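You operate a simulated robot arm through the tools that you are given. There is no shell and no other tool. Be economical: measure what you need, move in short steps, check, and stop when the job is done.

The job below is to be done with a simulated two-armed robot. You get a single attempt, and the scene is never put back.

Task
Take the plant name block labelled "peas" from the repair bench top and put it in the blue bowl. Take the lid off the tin labelled "white paint" on the repair bench top and lay it down there. Open the glass door under the mint flap, take the cedar block with a ring from the shelf under the mint flap and put it on the pine board, then shut the flap. Take the black pot and put it on the trestle end of the work shelf. Take the orange sponge and leave it in the orange basin. Take the green shoe on the window end of the work shelf and put it away on the shelf of the wash stand. Do these in any order. Set down upright: plant name block, green shoe.

The check looks at the end state, three seconds after you hand in, the way a careful person would. Anything else that was tipped, shoved, dropped, spilled or broken makes it a failure. Lids that push on must go on centred and level and be pressed home; caps that screw on are set level and turned clockwise until they are tight.

Robot
Two 7-joint arms with fingered hands on one trunk, on a base that drives. Base frame: it is fixed to the floor where the robot stands at the start and does not move with it; the origin is under the middle of the robot, x ahead of it, y to its left, z up; the surface under the hand at the start is at about z = 0.8. Lengths are in m, angles in degrees, forces in N, time in s.
The left shoulder is at the start at [0.07, 0.142, 1.139], the right one opposite. With the tool pointing down near the work surface each hand reaches from about 0.4 to 0.8 m from the robot's upright axis, wherever it stands, measured 20 degrees to its own side. Places, roughly: black pot (8x8x8 cm) [0.5, 2.2, 0.9]; blue bowl (12x12x6 cm) [0.7, -0.1, 0.8]; cedar block with a ring (5x3x11 cm) [-3.8, -0.1, 0.5]; glass door under the mint flap [-3.7, -0.2, 0.4]; green shoe (24x9x9 cm) [-3.8, 3.8, 0.8]; orange basin (22x22x9 cm) [0.5, 2.6, 0.5]; orange sponge (10x6x4 cm) [0.5, 2.9, 0.9]; pine board (30x15x2 cm) [-2.8, 1.3, 0.8]; plant name block [0.5, -0.25, 0.75]; shelf of the wash stand [-0.7, 1.2, 0.3]; tin of cream paint, tin of green paint, tin of whi [0.5, -1.25, 0.75]; trestle end of the work shelf [-3.9, 2.2, 0.8]. Payload 3.6 kg a hand.
Tool frame (each hand has its own): the origin (TCP) lies between the finger pads and is the grasp point; the fingertips stand 0.025 m ahead of it; z points along the fingers, y is the line along which they close. Largest opening 0.088 m; the body of the gripper starts 0.029 m behind the TCP. The gripper is a hand of 5 fingers: y runs from the thumb to the fingers, the wrist lies at [-0.013, -0.097, -0.162] in the tool frame, and closing takes about 1.5 s.
Orientation is that of the tool frame in the base frame, as [roll, pitch, yaw] about the fixed x, y, z axes, in that order (R = Rz(yaw) Ry(pitch) Rx(roll)). With the fingers straight down and the wrist toward the robot, the tool's x, y and z point along [0, 1, 0], [1, 0, 0] and [0, 0, -1] of the base frame.

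Tools
- The arms move only by the tool arm_command. It takes "left_steps", "right_steps" or both (then of equal length, played together; a hand with none holds still); each is a list of rows, each a list of 2 entries, a list of its own where there are three numbers: the shift along the base's x, y, z in units of 100 mm (1.0 is 100 mm), then the turn, a rotation vector about the base's x, y, z in units of 60 degrees (1.0 is 60 degrees). In form: [[[x, y, z], [wx, wy, wz]], ...]. A call has 1 to 20 rows; each row is the pose to reach, as a shift and turn from the pose commanded when the call began. "left_grip" and "right_grip" are, for a hand that has rows, the closure, from 0 (fully open) to 1 (shut), set as the call begins (left out, the last holds). A call with a number of a shift or a turn outside -1 to 1 is refused whole. A row lasts 0.2 s, in which the tool goes at most 0.05 m and 8.6 degrees; a call with a longer step from one row to the next is refused whole, and so is a gripper value outside its range. Where a pose cannot be reached the arm comes as near as it can. A force on the tool above 40 N (or 10 N above the force at the start of the call, whichever is more), or a blocked arm, ends the call early, and 0.2 s more pass. Each finger travels about 0.072 m/s and halts on what it meets, pressing with about 22 N; the grip force reading is that of the motor and also rises with nothing between the fingers. The clock runs only during rows and for 0.2 s after the last one: add rows that repeat a pose to give the fingers time. The reply holds the time, the measured pose of the TCP, the force on the tool along the base axes, the opening and the grip force, in the units named above and with some noise, with the torque about the TCP (base axes, N m) and any sound that the robot's microphone picked up, and new pictures: "show" is both (left out), scene, wrist or none (wrist: the cameras of the hands that moved).
- Cameras (640 x 400 px; columns grow to the right, rows downward): "scene" is now at [0.1271, -0.021, 1.3537]; the picture's right is [-0.26, -0.96, 0.00], its down [-0.69, 0.19, -0.70] and it looks along [0.68, -0.18, -0.71] (base axes); focal length 271 px, centre (320, 200). "left" rides on the left gripper at [-0.059, -0.079, -0.105] in its tool frame; the picture's right is [-0.73, -0.32, 0.61], its down [0.62, -0.68, 0.38] and it looks along [0.29, 0.66, 0.70] (tool axes); focal length 234 px, centre (320, 200). "right" rides on the right gripper at [0.059, -0.079, -0.105] in its tool frame; the picture's right is [-0.73, 0.32, -0.61], its down [-0.62, -0.68, 0.38] and it looks along [-0.29, 0.66, 0.70] (tool axes); focal length 234 px, centre (320, 200). There is no depth. A picture from a camera that has moved, and an enlarged one, comes with that camera's place and axes in the base frame and with its lens.
- move_column(by): slides the trunk up (or, below 0, down) by that many m; the arms and the scene camera ride with it, the base frame stays. It gives what a move gives, with no picture.
- steer(legs): drives the robot by 1 to 6 legs, each [ahead, left, turn to the left] in m, m and degrees, along the robot's own axes; the way and the turn of a leg run together, so that a leg with both is an arc; at most 1.5 m and 180 degrees a leg. The arms and the cameras ride along, it lands a little off, and it stops where it bumps. It gives what a move gives, and a new picture of the scene camera.
- set_fingers(index, middle, ring, little, thumb_bend, thumb_turn, hand): sets how far each is bent, from 0 (flat) to 1 (curled in); at 0.3 the hand is open as for a grip, at 0.7 the pads meet at the TCP. One left out holds its place. A second passes; each finger stops where it meets its share of the squeeze, and holds until it gets a number again. A gripper value or a shape takes the hand back. It gives what a move gives, with no picture; readings hold the bend of each and the force on index, middle, ring, little, thumb and palm. thumb_turn goes from beside the hand (0) to across from the fingers (1), as for a grip.
- set_grasp(shape, hand): the hand has 5 fingers and takes this shape, open, in about a second: jaw (thumb against the fingers, like two jaws); tri (thumb and two fingers); tip (a fingertip pinch); poke (one finger out to press); point (the index stretched); flat (the hand flat); cup (the hand cupped); fist (a fist). The gripper value then closes the fingers along that shape, each until it touches; the sizes above hold for jaw. It gives what a move gives, with no picture.
- head_to(pan, tilt): turns the head with the scene camera to pan (to the left, within 86 degrees either way) and tilt (down, from -29 to 69), counted from straight ahead of the robot. It gives what a move gives, and a new picture of the scene camera.
- enlarge(camera, box): a new picture of the part [left, top, right, bottom] of that camera's present view, enlarged. The clock stands still meanwhile.
- close_job(): hands the job in; it is judged then, once.

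Work in short steps. Places have to be worked out from the pictures, the camera data and where the tool is seen: move nearer, look again, correct. Check each grasp and each placing, and mend what went wrong. You have 196 turns and 260 pictures in all, those below and enlarged ones among them. Open the grippers and draw the arms clear of the work before you hand the job in, unless the task says otherwise; then end with one line.

The tools are called after "Emit:" as name(argument=value, ...) on one line, values as JSON. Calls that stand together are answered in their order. arm_command: Moves the arms, as the interface text tells. Its arguments: {"type":"object","properties":{"left_steps":{"type":"array"},"left_grip":{"type":"number"},"right_steps":{"type":"array"},"right_grip":{"type":"number"},"show":{"type":"string","enum":["both","scene","wrist","none"]}},"required":[]} The other tools are called the same way: move_column (by) slides the trunk up or down; set_grasp (shape, hand) gives the hand a shape; set_fingers (index, middle, ring, little, thumb_bend, thumb_turn, hand) moves the fingers one by one; steer (legs) drives the base; head_to (pan, tilt) turns the head that bears the scene camera; enlarge (camera, box) takes an enlarged picture of a part of a camera's view; close_job () hands the job in.

At the start:

```text
time_s: 0.0
left_tcp_pos: [0.4053, 0.06, 1.0883]
left_orientation: [-179.9, 0.0, 90.2]
left_ft_force: [-0.2, 1.0, 0.4]
left_moment: [-0.01, 0.04, 0.01]
left_opening: 0.0878
left_grasp_force: 0.2
left_shape: jaw
left_bend: [0.3, 0.3, 0.3, 0.3, 0.3, 0.98]
left_finger forces: [0.0, 0.1, 0.0, 0.1, 0.0, 0.0]
right_tcp_pos: [0.4389, -0.3602, 1.0345]
right_orientation: [-180.0, 0.0, 90.0]
right_ft_force: [0.1, 0.0, -0.2]
right_moment: [-0.02, -0.01, -0.01]
right_opening: 0.0876
right_grasp_force: 0.0
right_shape: jaw
right_bend: [0.3, 0.3, 0.3, 0.3, 0.3, 0.98]
right_finger forces: [0.0, 0.0, 0.0, 0.1, 0.0, 0.0]
trunk travel left (down, up): [-0.675, 0.265]
robot x, y, heading: [-0.0007, 0.0014, 0.2]
head pan, tilt: [-15.2, 45.3]
```

scene: 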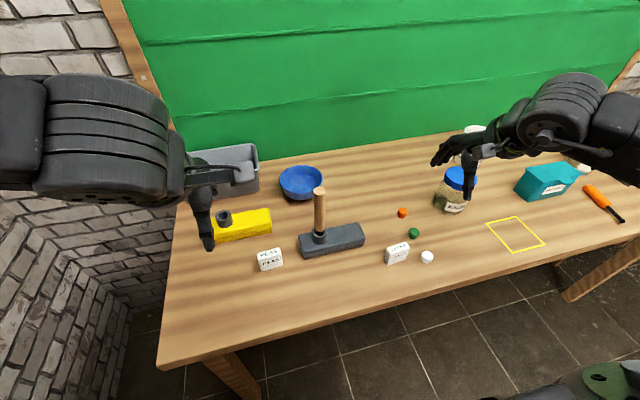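
right: 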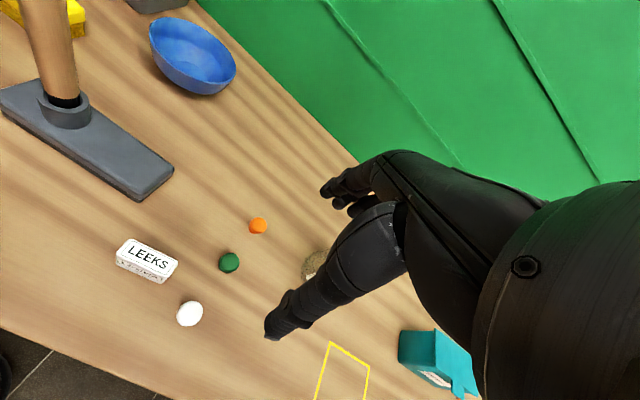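
left: 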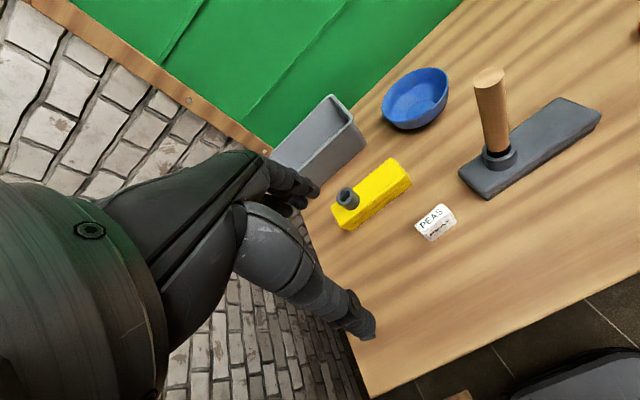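

The peas block looks to be near [0.515, 0.005, 0.77]. I'll enlarge the view to see how it stands.

Emit:
enlarge(camera="scene", box=[190, 150, 440, 300])

Emit:
enlarge(camera="left", box=[370, 170, 500, 260])

```text
2.56 times, centred on (315, 225) of scene
camera zoom: at [0.1271, -0.021, 1.3537], right [-0.26, -0.96, 0.0], down [-0.69, 0.19, -0.7], along [0.68, -0.18, -0.71], focal length 694 px, centre (333, 136)
```

zoom: 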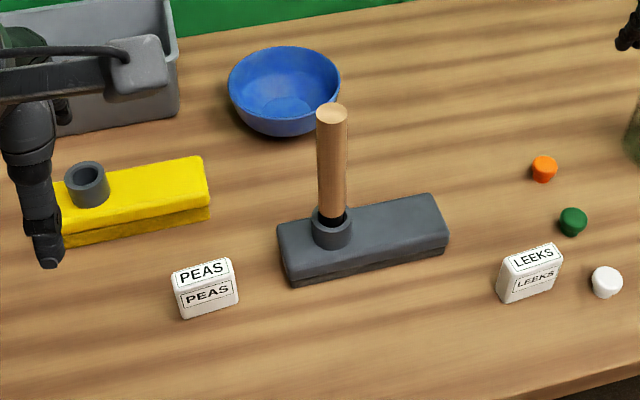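

```text
4.44 times, centred on (435, 215) of left
camera zoom: at [0.3274, 0.0013, 1.1933], right [-0.32, -0.73, -0.61], down [-0.68, 0.62, -0.38], along [0.66, 0.29, -0.7], focal length 1041 px, centre (-191, 133)
```

zoom: 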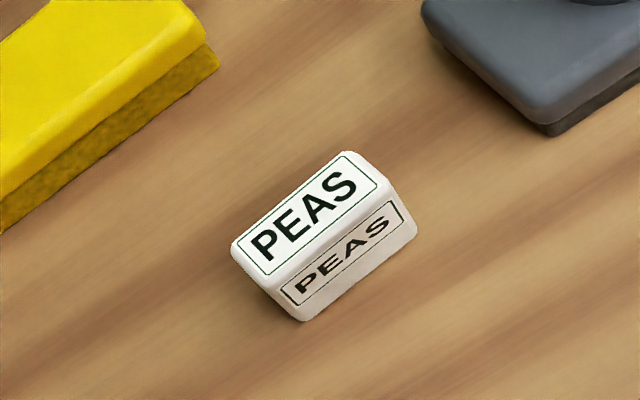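

The block stands upright with its long side along y, centred near [0.517, 0.004], on a table at z≈0.75. I'll bring the left hand above it and raise the right hand.

Emit:
arm_command(left_steps=[[[0.28, -0.14, -0.25], [0, 0, 0]], [[0.56, -0.28, -0.5], [0, 0, 0]], [[0.84, -0.42, -0.75], [0, 0, 0]], [[1.0, -0.56, -1.0], [0, 0, 0]]], right_steps=[[[0, 0, 0.25], [0, 0, 0]], [[0, 0, 0.5], [0, 0, 0]], [[0, 0, 0.75], [0, 0, 0]], [[0, 0, 1.0], [0, 0, 0]]], left_grip=0, show="none")

Emit:
move_column(by=-0.1)

Emit:
head_to(pan=0, tilt=50)

Emit:
enlarge(camera="left", box=[0, 0, 640, 400])

```text
time_s: 1.0
left_tcp_pos: [0.5088, 0.0026, 0.9863]
left_orientation: [-179.9, 0.0, 90.1]
left_ft_force: [0.4, -0.8, -0.7]
left_moment: [0.05, 0.04, 0.02]
left_opening: 0.0879
left_grasp_force: 0.1
left_shape: jaw
left_bend: [0.3, 0.3, 0.3, 0.3, 0.3, 0.98]
left_finger forces: [0.0, 0.0, 0.1, 0.1, 0.1, 0.0]
right_tcp_pos: [0.4445, -0.3544, 1.1038]
right_orientation: [-177.5, -0.4, 91.0]
right_ft_force: [-1.0, -1.2, 10.5]
right_moment: [-0.08, 0.07, 0.0]
right_opening: 0.0876
right_grasp_force: 0.0
right_shape: jaw
right_bend: [0.3, 0.3, 0.3, 0.3, 0.3, 0.98]
right_finger forces: [0.0, 0.0, 0.0, 0.0, 0.0, 0.0]
right hand out of reach, approached as far as the arm can: row 3, 4
trunk travel left (down, up): [-0.675, 0.265]
robot x, y, heading: [-0.0004, -0.0042, -0.2]
head pan, tilt: [-15.2, 45.3]
```

```text
time_s: 2.3
left_tcp_pos: [0.5049, 0.0038, 0.8882]
left_orientation: [180.0, -0.1, 90.2]
left_ft_force: [-0.5, 0.6, 0.6]
left_moment: [0.01, 0.03, 0.03]
left_opening: 0.0878
left_grasp_force: 0.0
left_shape: jaw
left_bend: [0.3, 0.3, 0.3, 0.3, 0.3, 0.98]
left_finger forces: [0.0, 0.0, 0.1, 0.0, 0.0, 0.0]
right_tcp_pos: [0.4411, -0.3536, 1.0191]
right_orientation: [-179.9, -0.2, 90.9]
right_ft_force: [1.0, 0.6, -0.1]
right_moment: [0.02, -0.04, 0.02]
right_opening: 0.0878
right_grasp_force: 0.0
right_shape: jaw
right_bend: [0.3, 0.3, 0.3, 0.3, 0.3, 0.98]
right_finger forces: [0.1, 0.1, 0.0, 0.1, 0.0, 0.0]
trunk travel left (down, up): [-0.575, 0.365]
robot x, y, heading: [0.0001, -0.001, -0.2]
head pan, tilt: [-15.2, 45.3]
```

```text
time_s: 3.1
left_tcp_pos: [0.5052, 0.0037, 0.8883]
left_orientation: [180.0, 0.0, 90.1]
left_ft_force: [0.4, 0.1, 0.3]
left_moment: [0.03, -0.02, -0.01]
left_opening: 0.0881
left_grasp_force: 0.1
left_shape: jaw
left_bend: [0.3, 0.3, 0.3, 0.3, 0.3, 0.98]
left_finger forces: [0.1, 0.0, 0.0, 0.1, 0.0, 0.0]
right_tcp_pos: [0.4416, -0.3539, 1.0199]
right_orientation: [-179.8, -0.3, 90.9]
right_ft_force: [-0.7, 0.4, -0.1]
right_moment: [0.0, -0.05, 0.03]
right_opening: 0.0876
right_grasp_force: 0.1
right_shape: jaw
right_bend: [0.3, 0.3, 0.3, 0.3, 0.3, 0.98]
right_finger forces: [0.0, 0.0, 0.0, 0.0, 0.0, 0.0]
trunk travel left (down, up): [-0.575, 0.365]
robot x, y, heading: [0.0001, -0.0008, -0.1]
head pan, tilt: [0.0, 50.0]
camera scene: at [0.1259, 0.0002, 1.2473], right [0.0, -1.0, 0.0], down [-0.77, 0.0, -0.64], along [0.64, 0.0, -0.77], focal length 271 px, centre (320, 200)
```

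scene: 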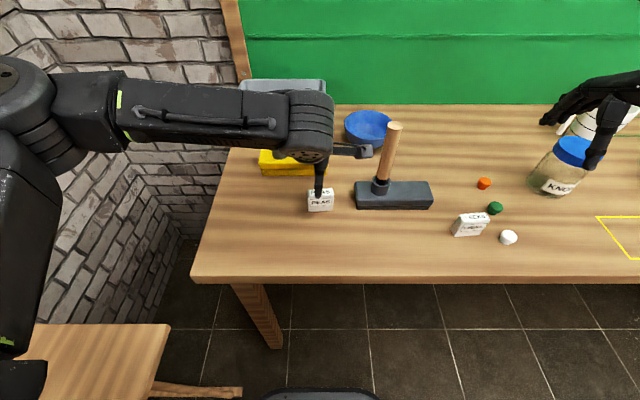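

```text
1.00 times, centred on (320, 200) of left (not enlarged: the box is as wide or as high as the picture)
camera zoom: at [0.4269, -0.0551, 0.9925], right [-0.32, -0.73, -0.61], down [-0.68, 0.62, -0.38], along [0.66, 0.29, -0.7], focal length 234 px, centre (320, 200)
```

zoom: 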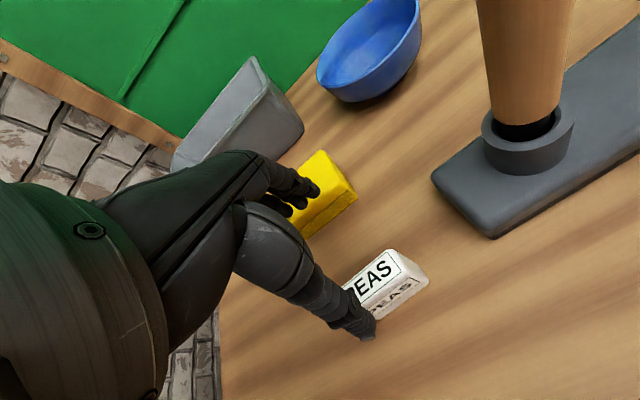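

The two views agree best with a table at z≈0.78 and the block centre at x≈0.488. I'll shift back a little, lower, and check.

Emit:
arm_command(left_steps=[[[-0.17, -0.03, 0], [0, 0, 0]], [[-0.17, -0.03, -0.3], [0, 0, 0]]], show="wrist")

Emit:
enlarge(camera="scene", box=[250, 130, 410, 230])

```text
time_s: 3.7
left_tcp_pos: [0.4887, 0.0016, 0.8577]
left_orientation: [180.0, 0.1, 90.1]
left_ft_force: [0.4, 1.0, 0.4]
left_moment: [0.02, 0.04, 0.0]
left_opening: 0.0877
left_grasp_force: 0.1
left_shape: jaw
left_bend: [0.3, 0.3, 0.3, 0.3, 0.3, 0.98]
left_finger forces: [0.0, 0.0, 0.1, 0.0, 0.1, 0.0]
right_tcp_pos: [0.4433, -0.3544, 1.0185]
right_orientation: [-180.0, -0.1, 90.9]
right_ft_force: [0.1, -0.6, 0.0]
right_moment: [-0.01, 0.01, 0.01]
right_opening: 0.0877
right_grasp_force: 0.0
right_shape: jaw
right_bend: [0.3, 0.3, 0.3, 0.3, 0.3, 0.98]
right_finger forces: [0.0, 0.0, 0.0, 0.0, 0.0, 0.0]
trunk travel left (down, up): [-0.575, 0.365]
robot x, y, heading: [-0.0023, -0.0001, 0.1]
head pan, tilt: [0.0, 50.0]
camera left: at [0.4109, -0.0572, 0.9622], right [-0.32, -0.73, -0.61], down [-0.68, 0.62, -0.38], along [0.66, 0.29, -0.7], focal length 234 px, centre (320, 200)
```

left: 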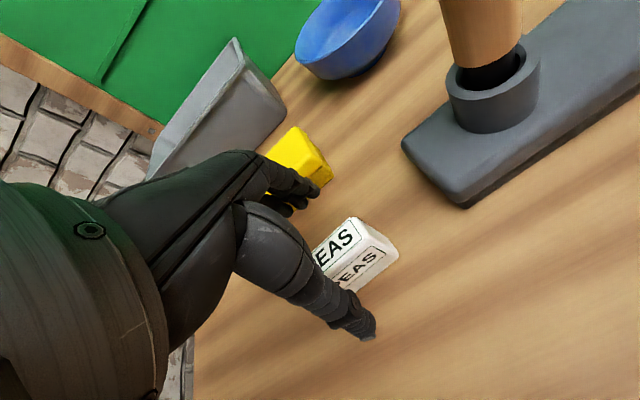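

```text
4.00 times, centred on (330, 180) of scene
camera zoom: at [0.1271, 0.0007, 1.2471], right [0.0, -1.0, 0.0], down [-0.77, 0.0, -0.64], along [0.64, 0.0, -0.77], focal length 1085 px, centre (280, 280)
```

zoom: 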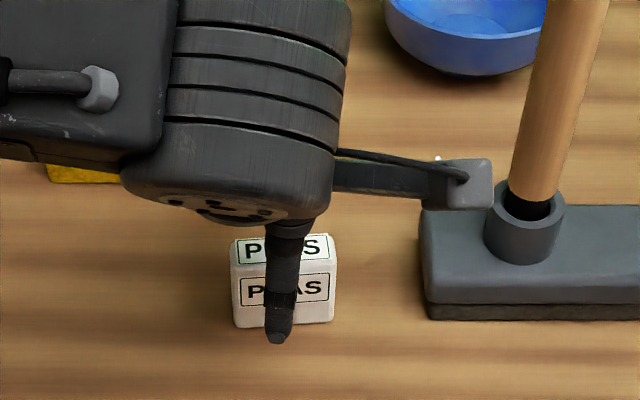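

The newest views put the table nearer z≈0.80 with the block centre at x≈0.48. I'll lower to z≈0.838 and close.

Emit:
arm_command(left_steps=[[[-0.05, -0.02, -0.1], [0, 0, 0]], [[-0.05, -0.02, -0.2], [0, 0, 0]]], show="wrist")

```text
time_s: 4.3
left_tcp_pos: [0.4831, -0.0019, 0.8373]
left_orientation: [-179.9, 0.0, 90.0]
left_ft_force: [0.7, -0.5, -0.2]
left_moment: [-0.01, -0.01, -0.01]
left_opening: 0.0876
left_grasp_force: 0.1
left_shape: jaw
left_bend: [0.3, 0.3, 0.3, 0.3, 0.3, 0.98]
left_finger forces: [0.0, 0.1, 0.0, 0.0, 0.1, 0.0]
right_tcp_pos: [0.4422, -0.3537, 1.0204]
right_orientation: [-179.9, -0.2, 90.9]
right_ft_force: [-0.5, 0.0, 0.3]
right_moment: [0.01, -0.02, -0.01]
right_opening: 0.0878
right_grasp_force: 0.1
right_shape: jaw
right_bend: [0.3, 0.3, 0.3, 0.3, 0.3, 0.98]
right_finger forces: [0.0, 0.1, 0.0, 0.1, 0.1, 0.0]
trunk travel left (down, up): [-0.575, 0.365]
robot x, y, heading: [0.0012, 0.0031, -0.0]
head pan, tilt: [0.0, 50.0]
camera left: at [0.4044, -0.0597, 0.9419], right [-0.32, -0.73, -0.61], down [-0.68, 0.62, -0.38], along [0.66, 0.29, -0.7], focal length 234 px, centre (320, 200)
```

left: 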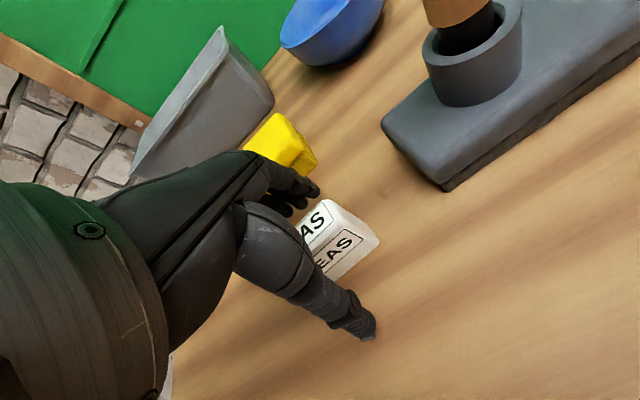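

The block sits between thumb and fingers, its top near z≈0.825. I'll go down one more centimetre and close.

Emit:
arm_command(left_steps=[[[0, 0.02, -0.1], [0, 0, 0]]], show="none")

Emit:
arm_command(left_steps=[[[0, 0, 0], [0, 0, 0]], [[0, 0, 0], [0, 0, 0]], [[0, 0, 0], [0, 0, 0]], [[0, 0, 0], [0, 0, 0]], [[0, 0, 0], [0, 0, 0]], [[0, 0, 0], [0, 0, 0]], [[0, 0, 0], [0, 0, 0]]], left_grip=1, show="wrist")

```text
time_s: 4.7
left_tcp_pos: [0.4823, 0.0003, 0.829]
left_orientation: [-180.0, 0.1, 90.2]
left_ft_force: [0.9, 0.1, -0.2]
left_moment: [0.02, 0.0, 0.02]
left_opening: 0.0878
left_grasp_force: 0.1
left_shape: jaw
left_bend: [0.3, 0.3, 0.3, 0.3, 0.3, 0.98]
left_finger forces: [0.0, 0.0, 0.0, 0.0, 0.1, 0.1]
right_tcp_pos: [0.4429, -0.3542, 1.0185]
right_orientation: [-179.8, -0.1, 90.9]
right_ft_force: [0.3, -0.5, 1.2]
right_moment: [0.01, -0.04, -0.01]
right_opening: 0.0877
right_grasp_force: 0.1
right_shape: jaw
right_bend: [0.3, 0.3, 0.3, 0.3, 0.3, 0.98]
right_finger forces: [0.1, 0.0, 0.0, 0.0, 0.0, 0.1]
trunk travel left (down, up): [-0.575, 0.365]
robot x, y, heading: [0.0017, 0.002, -0.1]
head pan, tilt: [0.0, 50.0]
```

```text
time_s: 6.3
left_tcp_pos: [0.4818, 0.0009, 0.8286]
left_orientation: [-180.0, 0.0, 90.1]
left_ft_force: [-0.8, 0.9, -0.4]
left_moment: [0.01, 0.03, 0.02]
left_opening: 0.0149
left_grasp_force: 21.9
left_shape: jaw
left_bend: [0.73, 0.61, 0.62, 0.67, 0.75, 1.0]
left_finger forces: [11.7, 5.4, 2.3, 0.0, 19.4, 0.1]
right_tcp_pos: [0.4414, -0.3536, 1.0193]
right_orientation: [-180.0, -0.3, 90.9]
right_ft_force: [0.2, 0.4, 0.5]
right_moment: [-0.01, -0.02, -0.05]
right_opening: 0.088
right_grasp_force: 0.1
right_shape: jaw
right_bend: [0.3, 0.3, 0.3, 0.3, 0.3, 0.98]
right_finger forces: [0.0, 0.0, 0.0, 0.0, 0.0, 0.0]
trunk travel left (down, up): [-0.575, 0.365]
robot x, y, heading: [0.0009, 0.0029, 0.2]
head pan, tilt: [0.0, 50.0]
camera left: at [0.4039, -0.058, 0.9328], right [-0.32, -0.73, -0.61], down [-0.68, 0.62, -0.38], along [0.66, 0.29, -0.7], focal length 234 px, centre (320, 200)
```

left: 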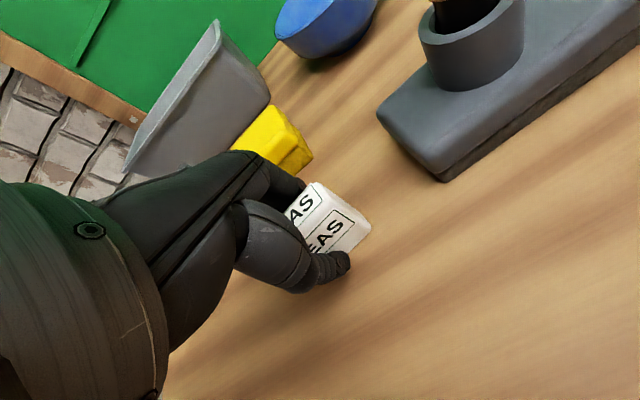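

The grip stopped at 15 mm, with index and thumb loaded. I'll lift gently and check that the block comes along.

Emit:
arm_command(left_steps=[[[0, 0, 0.15], [0, 0, 0]], [[0, 0, 0.3], [0, 0, 0]]], show="both")

Emit:
enlarge(camera="scene", box=[250, 130, 410, 230])

```text
time_s: 6.9
left_tcp_pos: [0.4831, -0.0012, 0.8591]
left_orientation: [179.9, -0.1, 90.1]
left_ft_force: [1.1, -0.4, -0.3]
left_moment: [0.02, -0.01, -0.01]
left_opening: 0.015
left_grasp_force: 22.4
left_shape: jaw
left_bend: [0.73, 0.61, 0.63, 0.67, 0.75, 1.0]
left_finger forces: [11.8, 5.4, 2.3, 0.0, 19.6, 0.0]
right_tcp_pos: [0.4412, -0.3534, 1.0179]
right_orientation: [-179.9, -0.2, 91.0]
right_ft_force: [0.1, -0.7, 0.4]
right_moment: [0.0, 0.0, 0.03]
right_opening: 0.0876
right_grasp_force: 0.1
right_shape: jaw
right_bend: [0.3, 0.3, 0.3, 0.3, 0.3, 0.98]
right_finger forces: [0.0, 0.0, 0.1, 0.0, 0.0, 0.0]
trunk travel left (down, up): [-0.575, 0.365]
robot x, y, heading: [0.0007, 0.0015, -0.1]
head pan, tilt: [0.0, 50.0]
camera scene: at [0.1258, 0.0002, 1.2473], right [0.0, -1.0, 0.0], down [-0.77, 0.0, -0.64], along [0.64, 0.0, -0.77], focal length 271 px, centre (320, 200)
camera left: at [0.4048, -0.0591, 0.9639], right [-0.32, -0.73, -0.61], down [-0.68, 0.62, -0.38], along [0.66, 0.29, -0.7], focal length 234 px, centre (320, 200)
```

scene: 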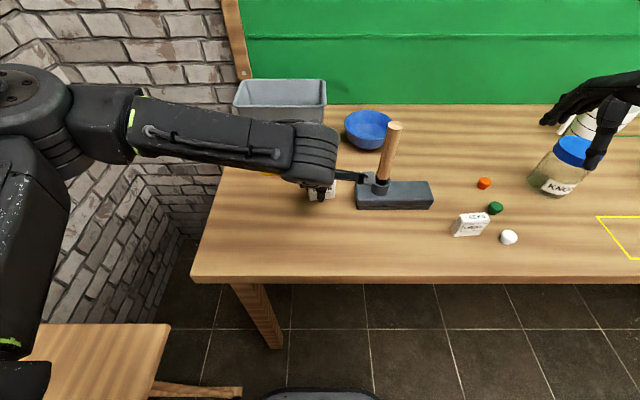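
left: 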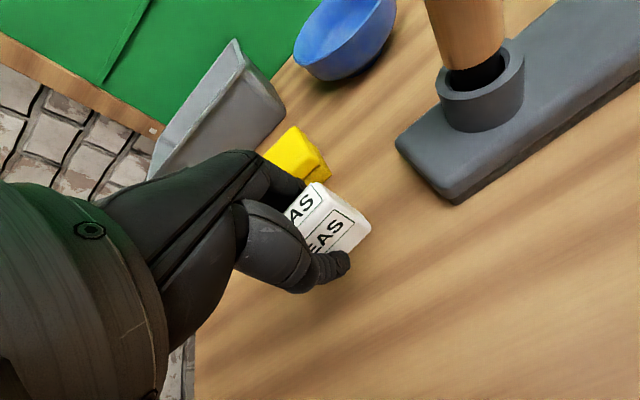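

```text
4.00 times, centred on (330, 180) of scene
camera zoom: at [0.1258, 0.0002, 1.2473], right [0.0, -1.0, 0.0], down [-0.77, 0.0, -0.64], along [0.64, 0.0, -0.77], focal length 1085 px, centre (280, 280)
```

zoom: 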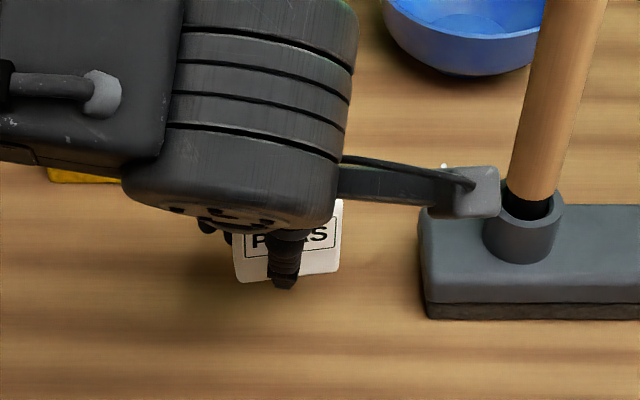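

The block is firmly held. I'll raise the trunk 0.2 m to clear the upright hammer handle, then move toward the bowl while turning the hand 45° so the arm stays clear.

Emit:
move_column(by=0.2)

Emit:
arm_command(left_steps=[[[0.16, 0.05, 0], [0, 0, -0.125]], [[0.33, 0.05, 0], [0, 0, -0.25]], [[0.5, 0.05, 0], [0, 0, -0.375]], [[0.66, 0.05, 0], [0, 0, -0.5]], [[0.83, 0.0, 0], [0, 0, -0.625]], [[1.0, 0.0, 0], [0, 0, -0.75]]], show="none")

Emit:
arm_command(left_steps=[[[0.3, -0.2, 0], [0, 0, 0]], [[0.6, -0.5, 0], [0, 0, 0]], [[0.9, -0.8, 0], [0, 0, 0]], [[1.0, -1.0, 0], [0, 0, 0]]], show="both")

```text
time_s: 9.1
left_tcp_pos: [0.4834, -0.0005, 1.0588]
left_orientation: [-179.9, 0.0, 90.0]
left_ft_force: [0.3, 0.5, -0.7]
left_moment: [-0.02, 0.02, 0.02]
left_opening: 0.0151
left_grasp_force: 21.1
left_shape: jaw
left_bend: [0.73, 0.61, 0.63, 0.67, 0.75, 1.0]
left_finger forces: [11.8, 5.4, 2.3, 0.1, 19.5, 0.1]
right_tcp_pos: [0.4424, -0.3528, 1.2198]
right_orientation: [-179.9, -0.1, 90.9]
right_ft_force: [-0.5, -0.5, 0.8]
right_moment: [0.0, -0.01, 0.0]
right_opening: 0.0877
right_grasp_force: 0.0
right_shape: jaw
right_bend: [0.3, 0.3, 0.3, 0.3, 0.3, 0.98]
right_finger forces: [0.0, 0.0, 0.0, 0.0, 0.1, 0.0]
trunk travel left (down, up): [-0.775, 0.165]
robot x, y, heading: [-0.0018, 0.001, 0.1]
head pan, tilt: [0.0, 50.0]
```

```text
time_s: 10.5
left_tcp_pos: [0.5837, 0.0005, 1.058]
left_orientation: [180.0, 0.1, 45.1]
left_ft_force: [0.3, -0.3, -0.3]
left_moment: [0.01, 0.0, 0.02]
left_opening: 0.0154
left_grasp_force: 22.3
left_shape: jaw
left_bend: [0.73, 0.61, 0.63, 0.67, 0.75, 1.0]
left_finger forces: [12.0, 5.4, 2.3, 0.0, 19.5, 0.0]
right_tcp_pos: [0.443, -0.3538, 1.2185]
right_orientation: [-179.9, -0.2, 90.9]
right_ft_force: [0.9, 0.0, 0.7]
right_moment: [0.03, -0.05, -0.04]
right_opening: 0.0878
right_grasp_force: 0.1
right_shape: jaw
right_bend: [0.3, 0.3, 0.3, 0.3, 0.3, 0.98]
right_finger forces: [0.0, 0.1, 0.0, 0.1, 0.0, 0.1]
trunk travel left (down, up): [-0.775, 0.165]
robot x, y, heading: [-0.0005, -0.0002, 0.0]
head pan, tilt: [0.0, 50.0]
```

```text
time_s: 11.5
left_tcp_pos: [0.6814, -0.1025, 1.0589]
left_orientation: [-180.0, 0.0, 44.9]
left_ft_force: [0.0, -0.1, 0.0]
left_moment: [-0.03, -0.01, 0.02]
left_opening: 0.015
left_grasp_force: 22.4
left_shape: jaw
left_bend: [0.73, 0.61, 0.63, 0.67, 0.75, 1.0]
left_finger forces: [11.9, 5.2, 2.3, 0.0, 19.5, 0.1]
right_tcp_pos: [0.4406, -0.3563, 1.2196]
right_orientation: [-179.8, -0.2, 90.9]
right_ft_force: [-0.5, -0.6, 0.1]
right_moment: [0.02, 0.02, -0.01]
right_opening: 0.0874
right_grasp_force: 0.0
right_shape: jaw
right_bend: [0.3, 0.3, 0.3, 0.3, 0.3, 0.98]
right_finger forces: [0.1, 0.0, 0.1, 0.0, 0.0, 0.0]
trunk travel left (down, up): [-0.775, 0.165]
robot x, y, heading: [0.0021, -0.0002, -0.0]
head pan, tilt: [0.0, 50.0]
camera scene: at [0.1253, -0.0021, 1.4473], right [0.0, -1.0, 0.0], down [-0.77, 0.0, -0.64], along [0.64, 0.0, -0.77], focal length 271 px, centre (320, 200)
camera left: at [0.5853, -0.0867, 1.1639], right [-0.74, -0.28, -0.61], down [-0.04, 0.92, -0.38], along [0.67, -0.26, -0.7], focal length 234 px, centre (320, 200)
```

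scene: 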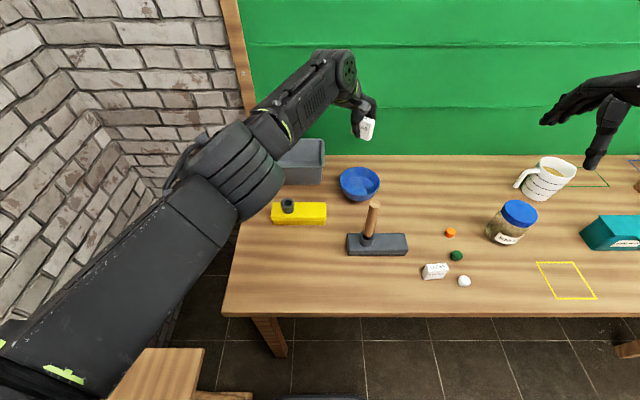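
left: 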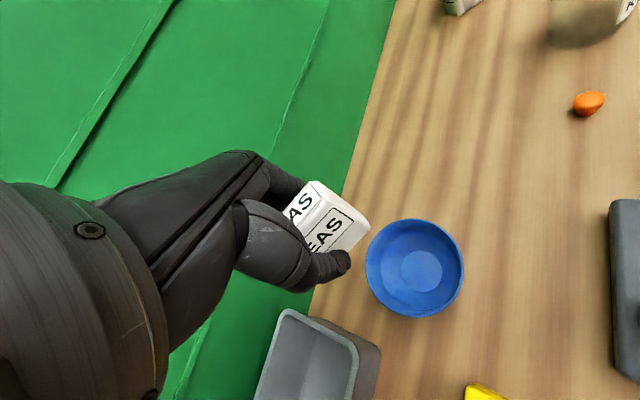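

The bowl centre is at about [0.695, -0.121]. I'll centre over it and lower with the trunk in two steps.

Emit:
arm_command(left_steps=[[[0.14, -0.18, 0], [0, 0, 0]]], show="none")

Emit:
move_column(by=-0.17)

Emit:
enlarge(camera="left", box=[0, 0, 640, 400])

Emit:
enlarge(camera="scene", box=[160, 50, 480, 250])

```text
time_s: 11.9
left_tcp_pos: [0.6809, -0.106, 1.056]
left_orientation: [180.0, 0.0, 45.1]
left_ft_force: [0.4, 0.3, -0.7]
left_moment: [-0.02, 0.0, 0.01]
left_opening: 0.0152
left_grasp_force: 21.9
left_shape: jaw
left_bend: [0.73, 0.61, 0.63, 0.67, 0.75, 1.0]
left_finger forces: [11.9, 5.2, 2.2, 0.0, 19.4, 0.0]
left hand out of reach, approached as far as the arm can: row 1
right_tcp_pos: [0.4406, -0.354, 1.2196]
right_orientation: [-179.8, -0.2, 91.0]
right_ft_force: [0.4, 0.2, -0.3]
right_moment: [0.03, 0.01, -0.03]
right_opening: 0.0877
right_grasp_force: 0.0
right_shape: jaw
right_bend: [0.3, 0.3, 0.3, 0.3, 0.3, 0.98]
right_finger forces: [0.1, 0.0, 0.0, 0.0, 0.0, 0.1]
trunk travel left (down, up): [-0.775, 0.165]
robot x, y, heading: [-0.0015, 0.0005, -0.3]
head pan, tilt: [0.0, 50.0]
```

```text
time_s: 13.8
left_tcp_pos: [0.6816, -0.105, 0.8867]
left_orientation: [180.0, 0.0, 45.1]
left_ft_force: [0.4, -0.5, -0.5]
left_moment: [0.0, 0.03, 0.03]
left_opening: 0.0153
left_grasp_force: 22.7
left_shape: jaw
left_bend: [0.73, 0.61, 0.63, 0.67, 0.75, 1.0]
left_finger forces: [11.8, 5.2, 2.1, 0.1, 19.3, 0.1]
right_tcp_pos: [0.4409, -0.3546, 1.0489]
right_orientation: [-179.9, -0.2, 91.0]
right_ft_force: [-0.1, -0.1, 0.2]
right_moment: [-0.01, -0.01, -0.01]
right_opening: 0.0874
right_grasp_force: 0.1
right_shape: jaw
right_bend: [0.3, 0.3, 0.3, 0.3, 0.3, 0.98]
right_finger forces: [0.0, 0.1, 0.0, 0.0, 0.0, 0.1]
trunk travel left (down, up): [-0.605, 0.335]
robot x, y, heading: [0.0011, -0.0007, -0.0]
head pan, tilt: [0.0, 50.0]
```

```text
1.00 times, centred on (320, 200) of left (not enlarged: the box is as wide or as high as the picture)
camera zoom: at [0.5841, -0.0906, 0.9911], right [-0.74, -0.29, -0.61], down [-0.04, 0.92, -0.38], along [0.67, -0.26, -0.7], focal length 234 px, centre (320, 200)
```

zoom: 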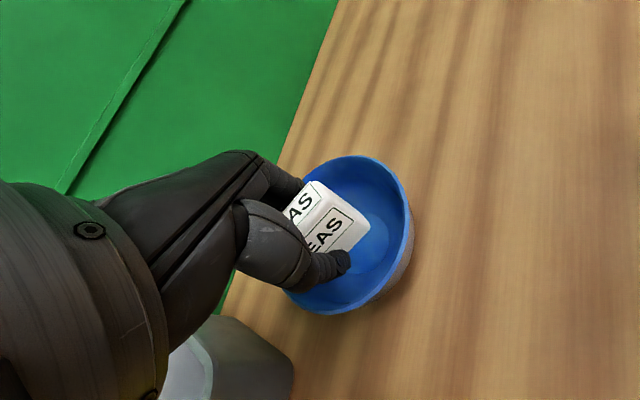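

```text
2.00 times, centred on (320, 150) of scene
camera zoom: at [0.1258, 0.0003, 1.2773], right [0.0, -1.0, 0.0], down [-0.77, 0.0, -0.64], along [0.64, 0.0, -0.77], focal length 542 px, centre (320, 300)
```

zoom: 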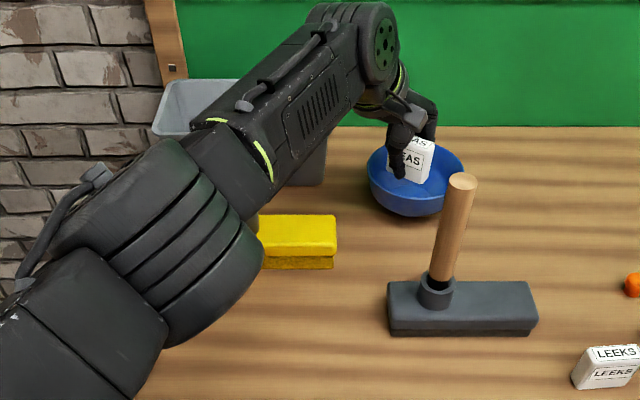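

I'm at the reach limit, 2 cm short of the bowl centre, so I'll nudge the base toward it.

Emit:
steer(legs=[[0.018, -0.016, 0]])

Emit:
enlarge(camera="left", box=[0, 0, 640, 400])

```text
time_s: 14.6
left_tcp_pos: [0.6981, -0.1198, 0.8872]
left_orientation: [179.9, 0.0, 45.0]
left_ft_force: [0.1, -0.4, -0.1]
left_moment: [0.0, -0.02, -0.02]
left_opening: 0.0151
left_grasp_force: 21.8
left_shape: jaw
left_bend: [0.73, 0.61, 0.63, 0.67, 0.75, 1.0]
left_finger forces: [11.8, 5.2, 2.2, 0.0, 19.3, 0.0]
right_tcp_pos: [0.4578, -0.3687, 1.05]
right_orientation: [-180.0, -0.2, 90.9]
right_ft_force: [-0.2, 0.9, -1.1]
right_moment: [0.02, -0.01, 0.02]
right_opening: 0.0879
right_grasp_force: 0.2
right_shape: jaw
right_bend: [0.3, 0.3, 0.3, 0.3, 0.3, 0.98]
right_finger forces: [0.0, 0.0, 0.0, 0.0, 0.0, 0.0]
trunk travel left (down, up): [-0.605, 0.335]
robot x, y, heading: [0.0184, -0.0154, -0.0]
head pan, tilt: [0.0, 50.0]
camera scene: at [0.1425, -0.0147, 1.2774], right [0.0, -1.0, 0.0], down [-0.77, 0.0, -0.64], along [0.64, 0.0, -0.77], focal length 271 px, centre (320, 200)
```

scene: 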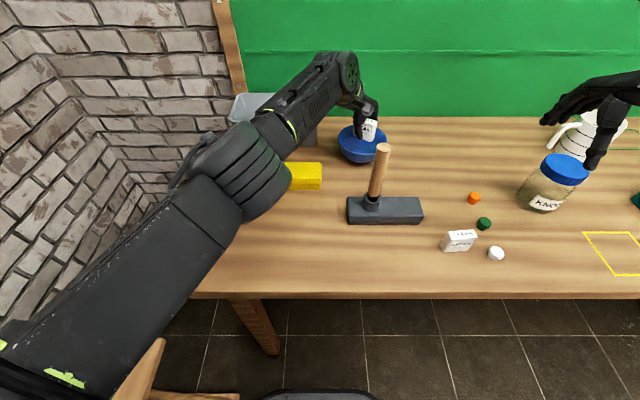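

```text
1.00 times, centred on (320, 200) of left (not enlarged: the box is as wide or as high as the picture)
camera zoom: at [0.601, -0.106, 0.9917], right [-0.74, -0.29, -0.61], down [-0.04, 0.92, -0.38], along [0.67, -0.26, -0.69], focal length 234 px, centre (320, 200)
```

zoom: 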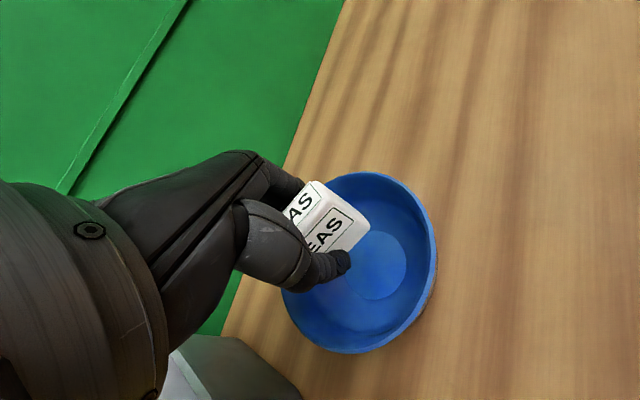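

Well centred. Lowering the trunk in small steps until the block touches the bowl floor.

Emit:
move_column(by=-0.035)

Emit:
enlarge(camera="left", box=[220, 130, 480, 370])

```text
time_s: 15.4
left_tcp_pos: [0.6985, -0.1216, 0.8517]
left_orientation: [179.9, 0.1, 45.1]
left_ft_force: [-0.3, 0.0, -0.5]
left_moment: [0.0, 0.02, -0.01]
left_opening: 0.0151
left_grasp_force: 22.2
left_shape: jaw
left_bend: [0.73, 0.61, 0.63, 0.67, 0.75, 1.0]
left_finger forces: [11.8, 5.2, 2.2, 0.1, 19.5, 0.1]
right_tcp_pos: [0.4593, -0.3705, 1.0159]
right_orientation: [-180.0, -0.1, 90.9]
right_ft_force: [0.8, 0.7, -0.6]
right_moment: [-0.02, 0.0, 0.0]
right_opening: 0.0873
right_grasp_force: 0.0
right_shape: jaw
right_bend: [0.3, 0.3, 0.3, 0.3, 0.3, 0.98]
right_finger forces: [0.0, 0.1, 0.0, 0.1, 0.0, 0.0]
trunk travel left (down, up): [-0.57, 0.37]
robot x, y, heading: [0.0137, -0.0175, 0.2]
head pan, tilt: [0.0, 50.0]
```

```text
1.67 times, centred on (350, 250) of left
camera zoom: at [0.6015, -0.1065, 0.9563], right [-0.74, -0.29, -0.61], down [-0.04, 0.92, -0.38], along [0.67, -0.26, -0.7], focal length 390 px, centre (270, 117)
```

zoom: 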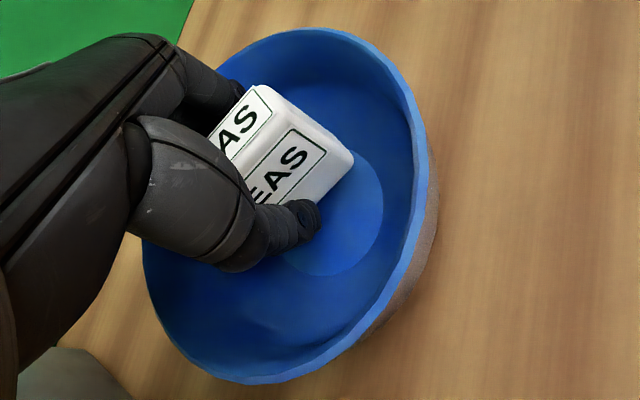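

No contact yet, so I'll keep lowering in small steps.

Emit:
move_column(by=-0.008)

Emit:
move_column(by=-0.006)

Emit:
enlarge(camera="left", box=[220, 130, 480, 370])

```text
time_s: 16.0
left_tcp_pos: [0.6976, -0.1204, 0.844]
left_orientation: [180.0, 0.1, 45.1]
left_ft_force: [0.8, 1.2, -0.1]
left_moment: [-0.01, 0.01, 0.03]
left_opening: 0.0146
left_grasp_force: 22.3
left_shape: jaw
left_bend: [0.73, 0.61, 0.63, 0.67, 0.75, 1.0]
left_finger forces: [11.9, 5.1, 2.2, 0.1, 19.4, 0.0]
right_tcp_pos: [0.459, -0.3702, 1.0073]
right_orientation: [-179.9, -0.2, 90.8]
right_ft_force: [0.4, -0.5, -0.5]
right_moment: [-0.01, 0.02, -0.01]
right_opening: 0.0878
right_grasp_force: 0.0
right_shape: jaw
right_bend: [0.3, 0.3, 0.3, 0.3, 0.3, 0.98]
right_finger forces: [0.0, 0.0, 0.1, 0.0, 0.0, 0.0]
trunk travel left (down, up): [-0.562, 0.378]
robot x, y, heading: [0.0159, -0.0153, 0.1]
head pan, tilt: [0.0, 50.0]
```

```text
time_s: 16.5
left_tcp_pos: [0.6978, -0.1211, 0.837]
left_orientation: [-180.0, 0.0, 45.0]
left_ft_force: [0.2, 0.7, -0.3]
left_moment: [-0.02, 0.0, 0.0]
left_opening: 0.0149
left_grasp_force: 22.1
left_shape: jaw
left_bend: [0.73, 0.61, 0.63, 0.67, 0.75, 1.0]
left_finger forces: [11.8, 5.3, 2.2, 0.0, 19.4, 0.1]
right_tcp_pos: [0.4591, -0.3705, 1.0009]
right_orientation: [-179.9, -0.2, 90.9]
right_ft_force: [0.8, -1.4, 0.2]
right_moment: [-0.03, -0.03, 0.0]
right_opening: 0.0878
right_grasp_force: 0.0
right_shape: jaw
right_bend: [0.3, 0.3, 0.3, 0.3, 0.3, 0.98]
right_finger forces: [0.0, 0.0, 0.0, 0.1, 0.0, 0.0]
trunk travel left (down, up): [-0.556, 0.384]
robot x, y, heading: [0.018, -0.018, 0.0]
head pan, tilt: [0.0, 50.0]
```

```text
1.67 times, centred on (350, 250) of left
camera zoom: at [0.6018, -0.1067, 0.9421], right [-0.74, -0.29, -0.61], down [-0.04, 0.92, -0.38], along [0.67, -0.26, -0.7], focal length 390 px, centre (270, 117)
```

zoom: 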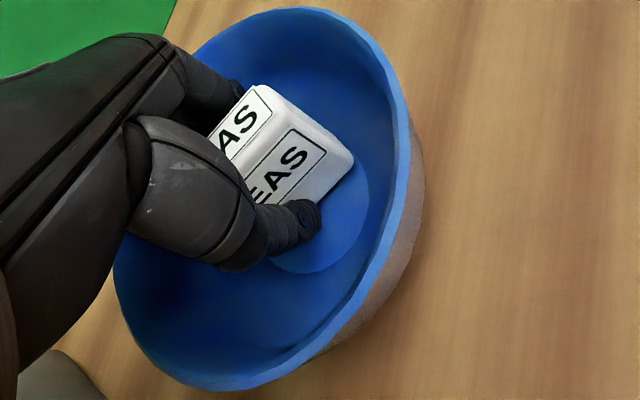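

The bowl floor centre appears about 1 cm further in x. I'll nudge the base 1 cm forward, then lower more.

Emit:
steer(legs=[[0.009, 0, 0]])

Emit:
move_column(by=-0.005)

Emit:
enlarge(camera="left", box=[220, 130, 480, 370])

```text
time_s: 17.3
left_tcp_pos: [0.7089, -0.1215, 0.8365]
left_orientation: [180.0, 0.1, 45.1]
left_ft_force: [0.0, 0.1, 0.5]
left_moment: [0.01, -0.05, -0.01]
left_opening: 0.0154
left_grasp_force: 22.5
left_shape: jaw
left_bend: [0.73, 0.62, 0.64, 0.71, 0.75, 1.0]
left_finger forces: [12.0, 5.0, 2.5, 1.0, 19.7, 0.0]
right_tcp_pos: [0.469, -0.3702, 0.9994]
right_orientation: [-179.9, -0.2, 90.9]
right_ft_force: [0.5, -0.7, -0.7]
right_moment: [0.0, 0.01, -0.02]
right_opening: 0.0874
right_grasp_force: 0.1
right_shape: jaw
right_bend: [0.3, 0.3, 0.3, 0.3, 0.3, 0.98]
right_finger forces: [0.0, 0.1, 0.0, 0.0, 0.0, 0.0]
trunk travel left (down, up): [-0.556, 0.384]
robot x, y, heading: [0.0291, -0.0133, 0.1]
head pan, tilt: [0.0, 50.0]
camera scene: at [0.1528, -0.0158, 1.2282], right [0.0, -1.0, 0.0], down [-0.77, 0.0, -0.64], along [0.64, 0.0, -0.77], focal length 271 px, centre (320, 200)
```

scene: 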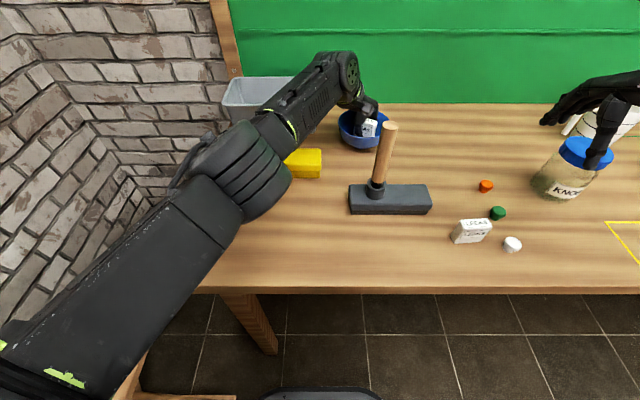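

```text
time_s: 17.8
left_tcp_pos: [0.7067, -0.1221, 0.833]
left_orientation: [179.9, 0.0, 45.2]
left_ft_force: [-1.3, 0.0, 3.9]
left_moment: [-0.01, -0.09, -0.04]
left_opening: 0.015
left_grasp_force: 21.9
left_shape: jaw
left_bend: [0.73, 0.62, 0.64, 0.71, 0.75, 1.0]
left_finger forces: [12.3, 5.3, 2.9, 1.8, 20.0, 0.0]
right_tcp_pos: [0.4682, -0.37, 0.9957]
right_orientation: [-179.9, -0.2, 90.9]
right_ft_force: [0.5, -0.6, -1.3]
right_moment: [0.03, 0.02, 0.01]
right_opening: 0.0878
right_grasp_force: 0.0
right_shape: jaw
right_bend: [0.3, 0.3, 0.3, 0.3, 0.3, 0.98]
right_finger forces: [0.1, 0.0, 0.1, 0.0, 0.0, 0.0]
trunk travel left (down, up): [-0.551, 0.389]
robot x, y, heading: [0.0243, -0.0153, -0.1]
head pan, tilt: [0.0, 50.0]
```

```text
1.67 times, centred on (350, 250) of left
camera zoom: at [0.6105, -0.1067, 0.9377], right [-0.74, -0.29, -0.61], down [-0.04, 0.92, -0.38], along [0.67, -0.26, -0.69], focal length 390 px, centre (270, 117)
```

zoom: 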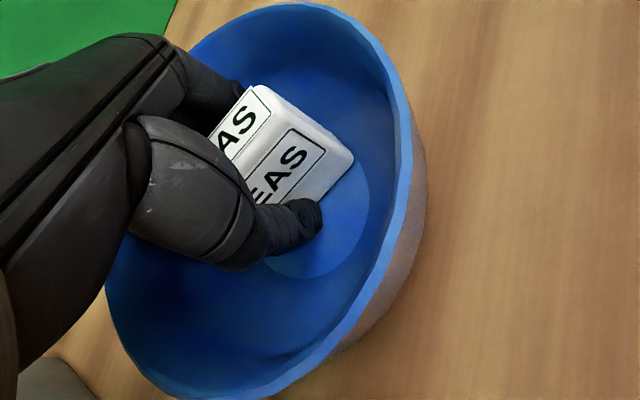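

The block is touching the bowl floor (4 N). I'll open the fingers only a little, to keep clear of the bowl wall.

Emit:
set_fingers(hand="left", index=0.58, middle=0.55, ring=0.56, little=0.6, thumb_bend=0.5)

Emit:
enlarge(camera="left", box=[220, 130, 480, 370])

```text
time_s: 18.8
left_tcp_pos: [0.7078, -0.1208, 0.8332]
left_orientation: [179.9, -0.1, 45.1]
left_ft_force: [1.2, 0.5, 10.7]
left_moment: [-0.06, -0.2, 0.04]
left_opening: 0.0306
left_grasp_force: 6.1
left_shape: fingers
left_bend: [0.58, 0.56, 0.57, 0.6, 0.52, 1.0]
left_finger forces: [2.7, 6.0, 0.9, 0.7, 1.7, 0.1]
right_tcp_pos: [0.467, -0.3699, 0.9969]
right_orientation: [180.0, -0.1, 90.9]
right_ft_force: [0.3, -0.4, 0.0]
right_moment: [-0.02, 0.0, -0.03]
right_opening: 0.0879
right_grasp_force: 0.1
right_shape: jaw
right_bend: [0.3, 0.3, 0.3, 0.3, 0.3, 0.98]
right_finger forces: [0.0, 0.0, 0.0, 0.1, 0.0, 0.0]
trunk travel left (down, up): [-0.551, 0.389]
robot x, y, heading: [0.0246, -0.0195, 0.1]
head pan, tilt: [0.0, 50.0]
```

```text
1.67 times, centred on (350, 250) of left
camera zoom: at [0.6096, -0.1065, 0.9383], right [-0.74, -0.29, -0.61], down [-0.04, 0.92, -0.38], along [0.67, -0.26, -0.69], focal length 390 px, centre (270, 117)
```

zoom: 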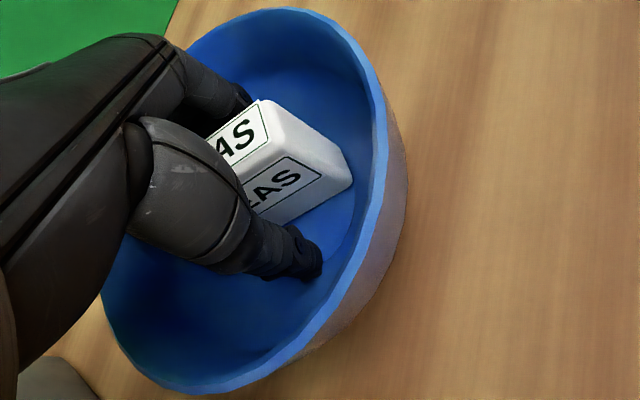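

Released. I'll raise slowly and look.

Emit:
move_column(by=0.03)

Emit:
enlarge(camera="left", box=[220, 130, 480, 370])

```text
time_s: 19.6
left_tcp_pos: [0.7086, -0.1219, 0.8623]
left_orientation: [180.0, 0.1, 45.0]
left_ft_force: [-0.4, 0.6, -0.2]
left_moment: [-0.01, -0.01, -0.03]
left_opening: 0.0334
left_grasp_force: 0.1
left_shape: fingers
left_bend: [0.57, 0.55, 0.56, 0.6, 0.5, 1.0]
left_finger forces: [0.0, 0.1, 0.0, 0.0, 0.1, 0.0]
right_tcp_pos: [0.4687, -0.3702, 1.024]
right_orientation: [-179.9, -0.2, 90.9]
right_ft_force: [-0.7, 0.6, -0.2]
right_moment: [0.0, -0.01, -0.01]
right_opening: 0.0878
right_grasp_force: 0.0
right_shape: jaw
right_bend: [0.3, 0.3, 0.3, 0.3, 0.3, 0.98]
right_finger forces: [0.0, 0.1, 0.1, 0.0, 0.1, 0.1]
trunk travel left (down, up): [-0.581, 0.359]
robot x, y, heading: [0.0238, -0.015, -0.0]
head pan, tilt: [0.0, 50.0]
```

```text
1.67 times, centred on (350, 250) of left
camera zoom: at [0.6115, -0.1069, 0.9664], right [-0.74, -0.29, -0.61], down [-0.04, 0.92, -0.38], along [0.67, -0.26, -0.7], focal length 390 px, centre (270, 117)
```

zoom: 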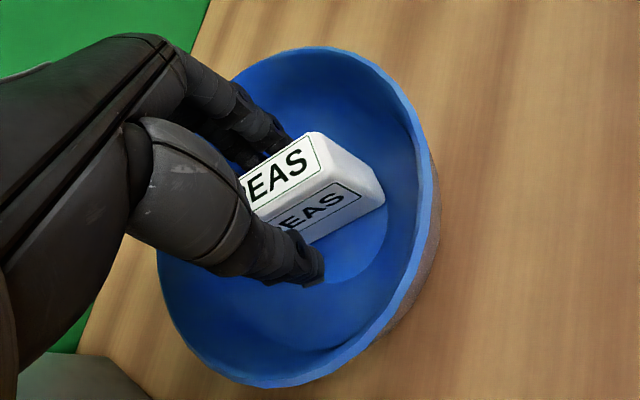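

The block stands upright in the bowl and the hand is free. I'll raise well clear and look.

Emit:
move_column(by=0.2)

Emit:
arm_command(left_steps=[[[-0.3, 0.3, 0], [0, 0, 0]], [[-0.6, 0.6, 0], [0, 0, 0]], [[-0.9, 0.9, 0], [0, 0, 0]]], left_grip=0, show="scene")

Emit:
enlarge(camera="scene", box=[320, 130, 440, 205])

```text
time_s: 21.7
left_tcp_pos: [0.7075, -0.1215, 1.0629]
left_orientation: [-179.9, 0.0, 45.0]
left_ft_force: [-0.6, 0.1, -0.1]
left_moment: [0.01, -0.01, -0.03]
left_opening: 0.0333
left_grasp_force: 0.0
left_shape: fingers
left_bend: [0.57, 0.55, 0.56, 0.6, 0.5, 1.0]
left_finger forces: [0.0, 0.0, 0.0, 0.0, 0.1, 0.0]
right_tcp_pos: [0.4693, -0.3693, 1.2263]
right_orientation: [-179.9, -0.2, 90.9]
right_ft_force: [-0.3, 0.9, 0.8]
right_moment: [0.0, -0.03, 0.02]
right_opening: 0.0877
right_grasp_force: 0.0
right_shape: jaw
right_bend: [0.3, 0.3, 0.3, 0.3, 0.3, 0.98]
right_finger forces: [0.1, 0.0, 0.0, 0.0, 0.0, 0.0]
trunk travel left (down, up): [-0.781, 0.159]
robot x, y, heading: [0.0245, -0.0156, 0.1]
head pan, tilt: [0.0, 50.0]
```

```text
time_s: 22.5
left_tcp_pos: [0.6155, -0.0297, 1.0596]
left_orientation: [-180.0, -0.1, 45.3]
left_ft_force: [-0.3, 0.4, -0.6]
left_moment: [0.04, 0.0, 0.01]
left_opening: 0.0875
left_grasp_force: 0.1
left_shape: jaw
left_bend: [0.3, 0.3, 0.3, 0.3, 0.3, 0.98]
left_finger forces: [0.0, 0.0, 0.0, 0.0, 0.0, 0.0]
right_tcp_pos: [0.4675, -0.3683, 1.2252]
right_orientation: [-180.0, 0.0, 91.1]
right_ft_force: [-0.6, -0.5, 0.3]
right_moment: [-0.02, 0.01, 0.0]
right_opening: 0.0878
right_grasp_force: 0.0
right_shape: jaw
right_bend: [0.3, 0.3, 0.3, 0.3, 0.3, 0.98]
right_finger forces: [0.0, 0.0, 0.1, 0.0, 0.0, 0.0]
trunk travel left (down, up): [-0.781, 0.159]
robot x, y, heading: [0.0297, -0.0144, -0.1]
head pan, tilt: [0.0, 50.0]
camera scene: at [0.1519, -0.0145, 1.4534], right [0.0, -1.0, 0.0], down [-0.77, 0.0, -0.64], along [0.64, 0.0, -0.77], focal length 271 px, centre (320, 200)
```

scene: 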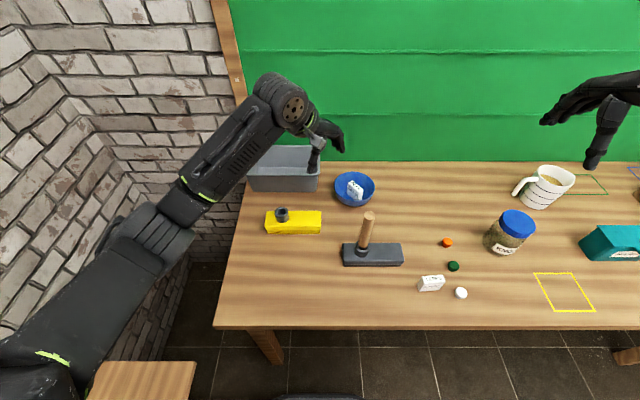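

```text
5.33 times, centred on (380, 168) of scene
camera zoom: at [0.1519, -0.0145, 1.4534], right [0.0, -1.0, 0.0], down [-0.77, 0.0, -0.64], along [0.64, 0.0, -0.77], focal length 1447 px, centre (0, 373)
```

zoom: 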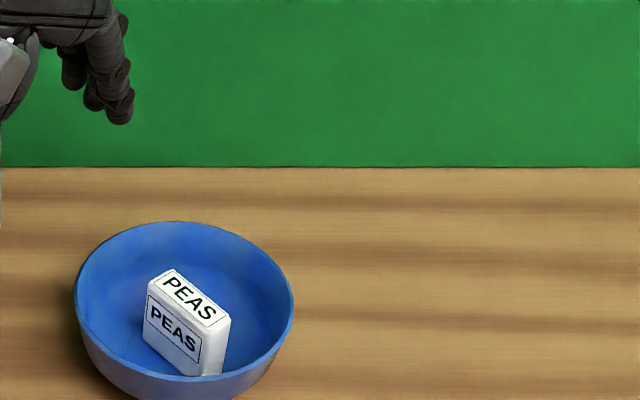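

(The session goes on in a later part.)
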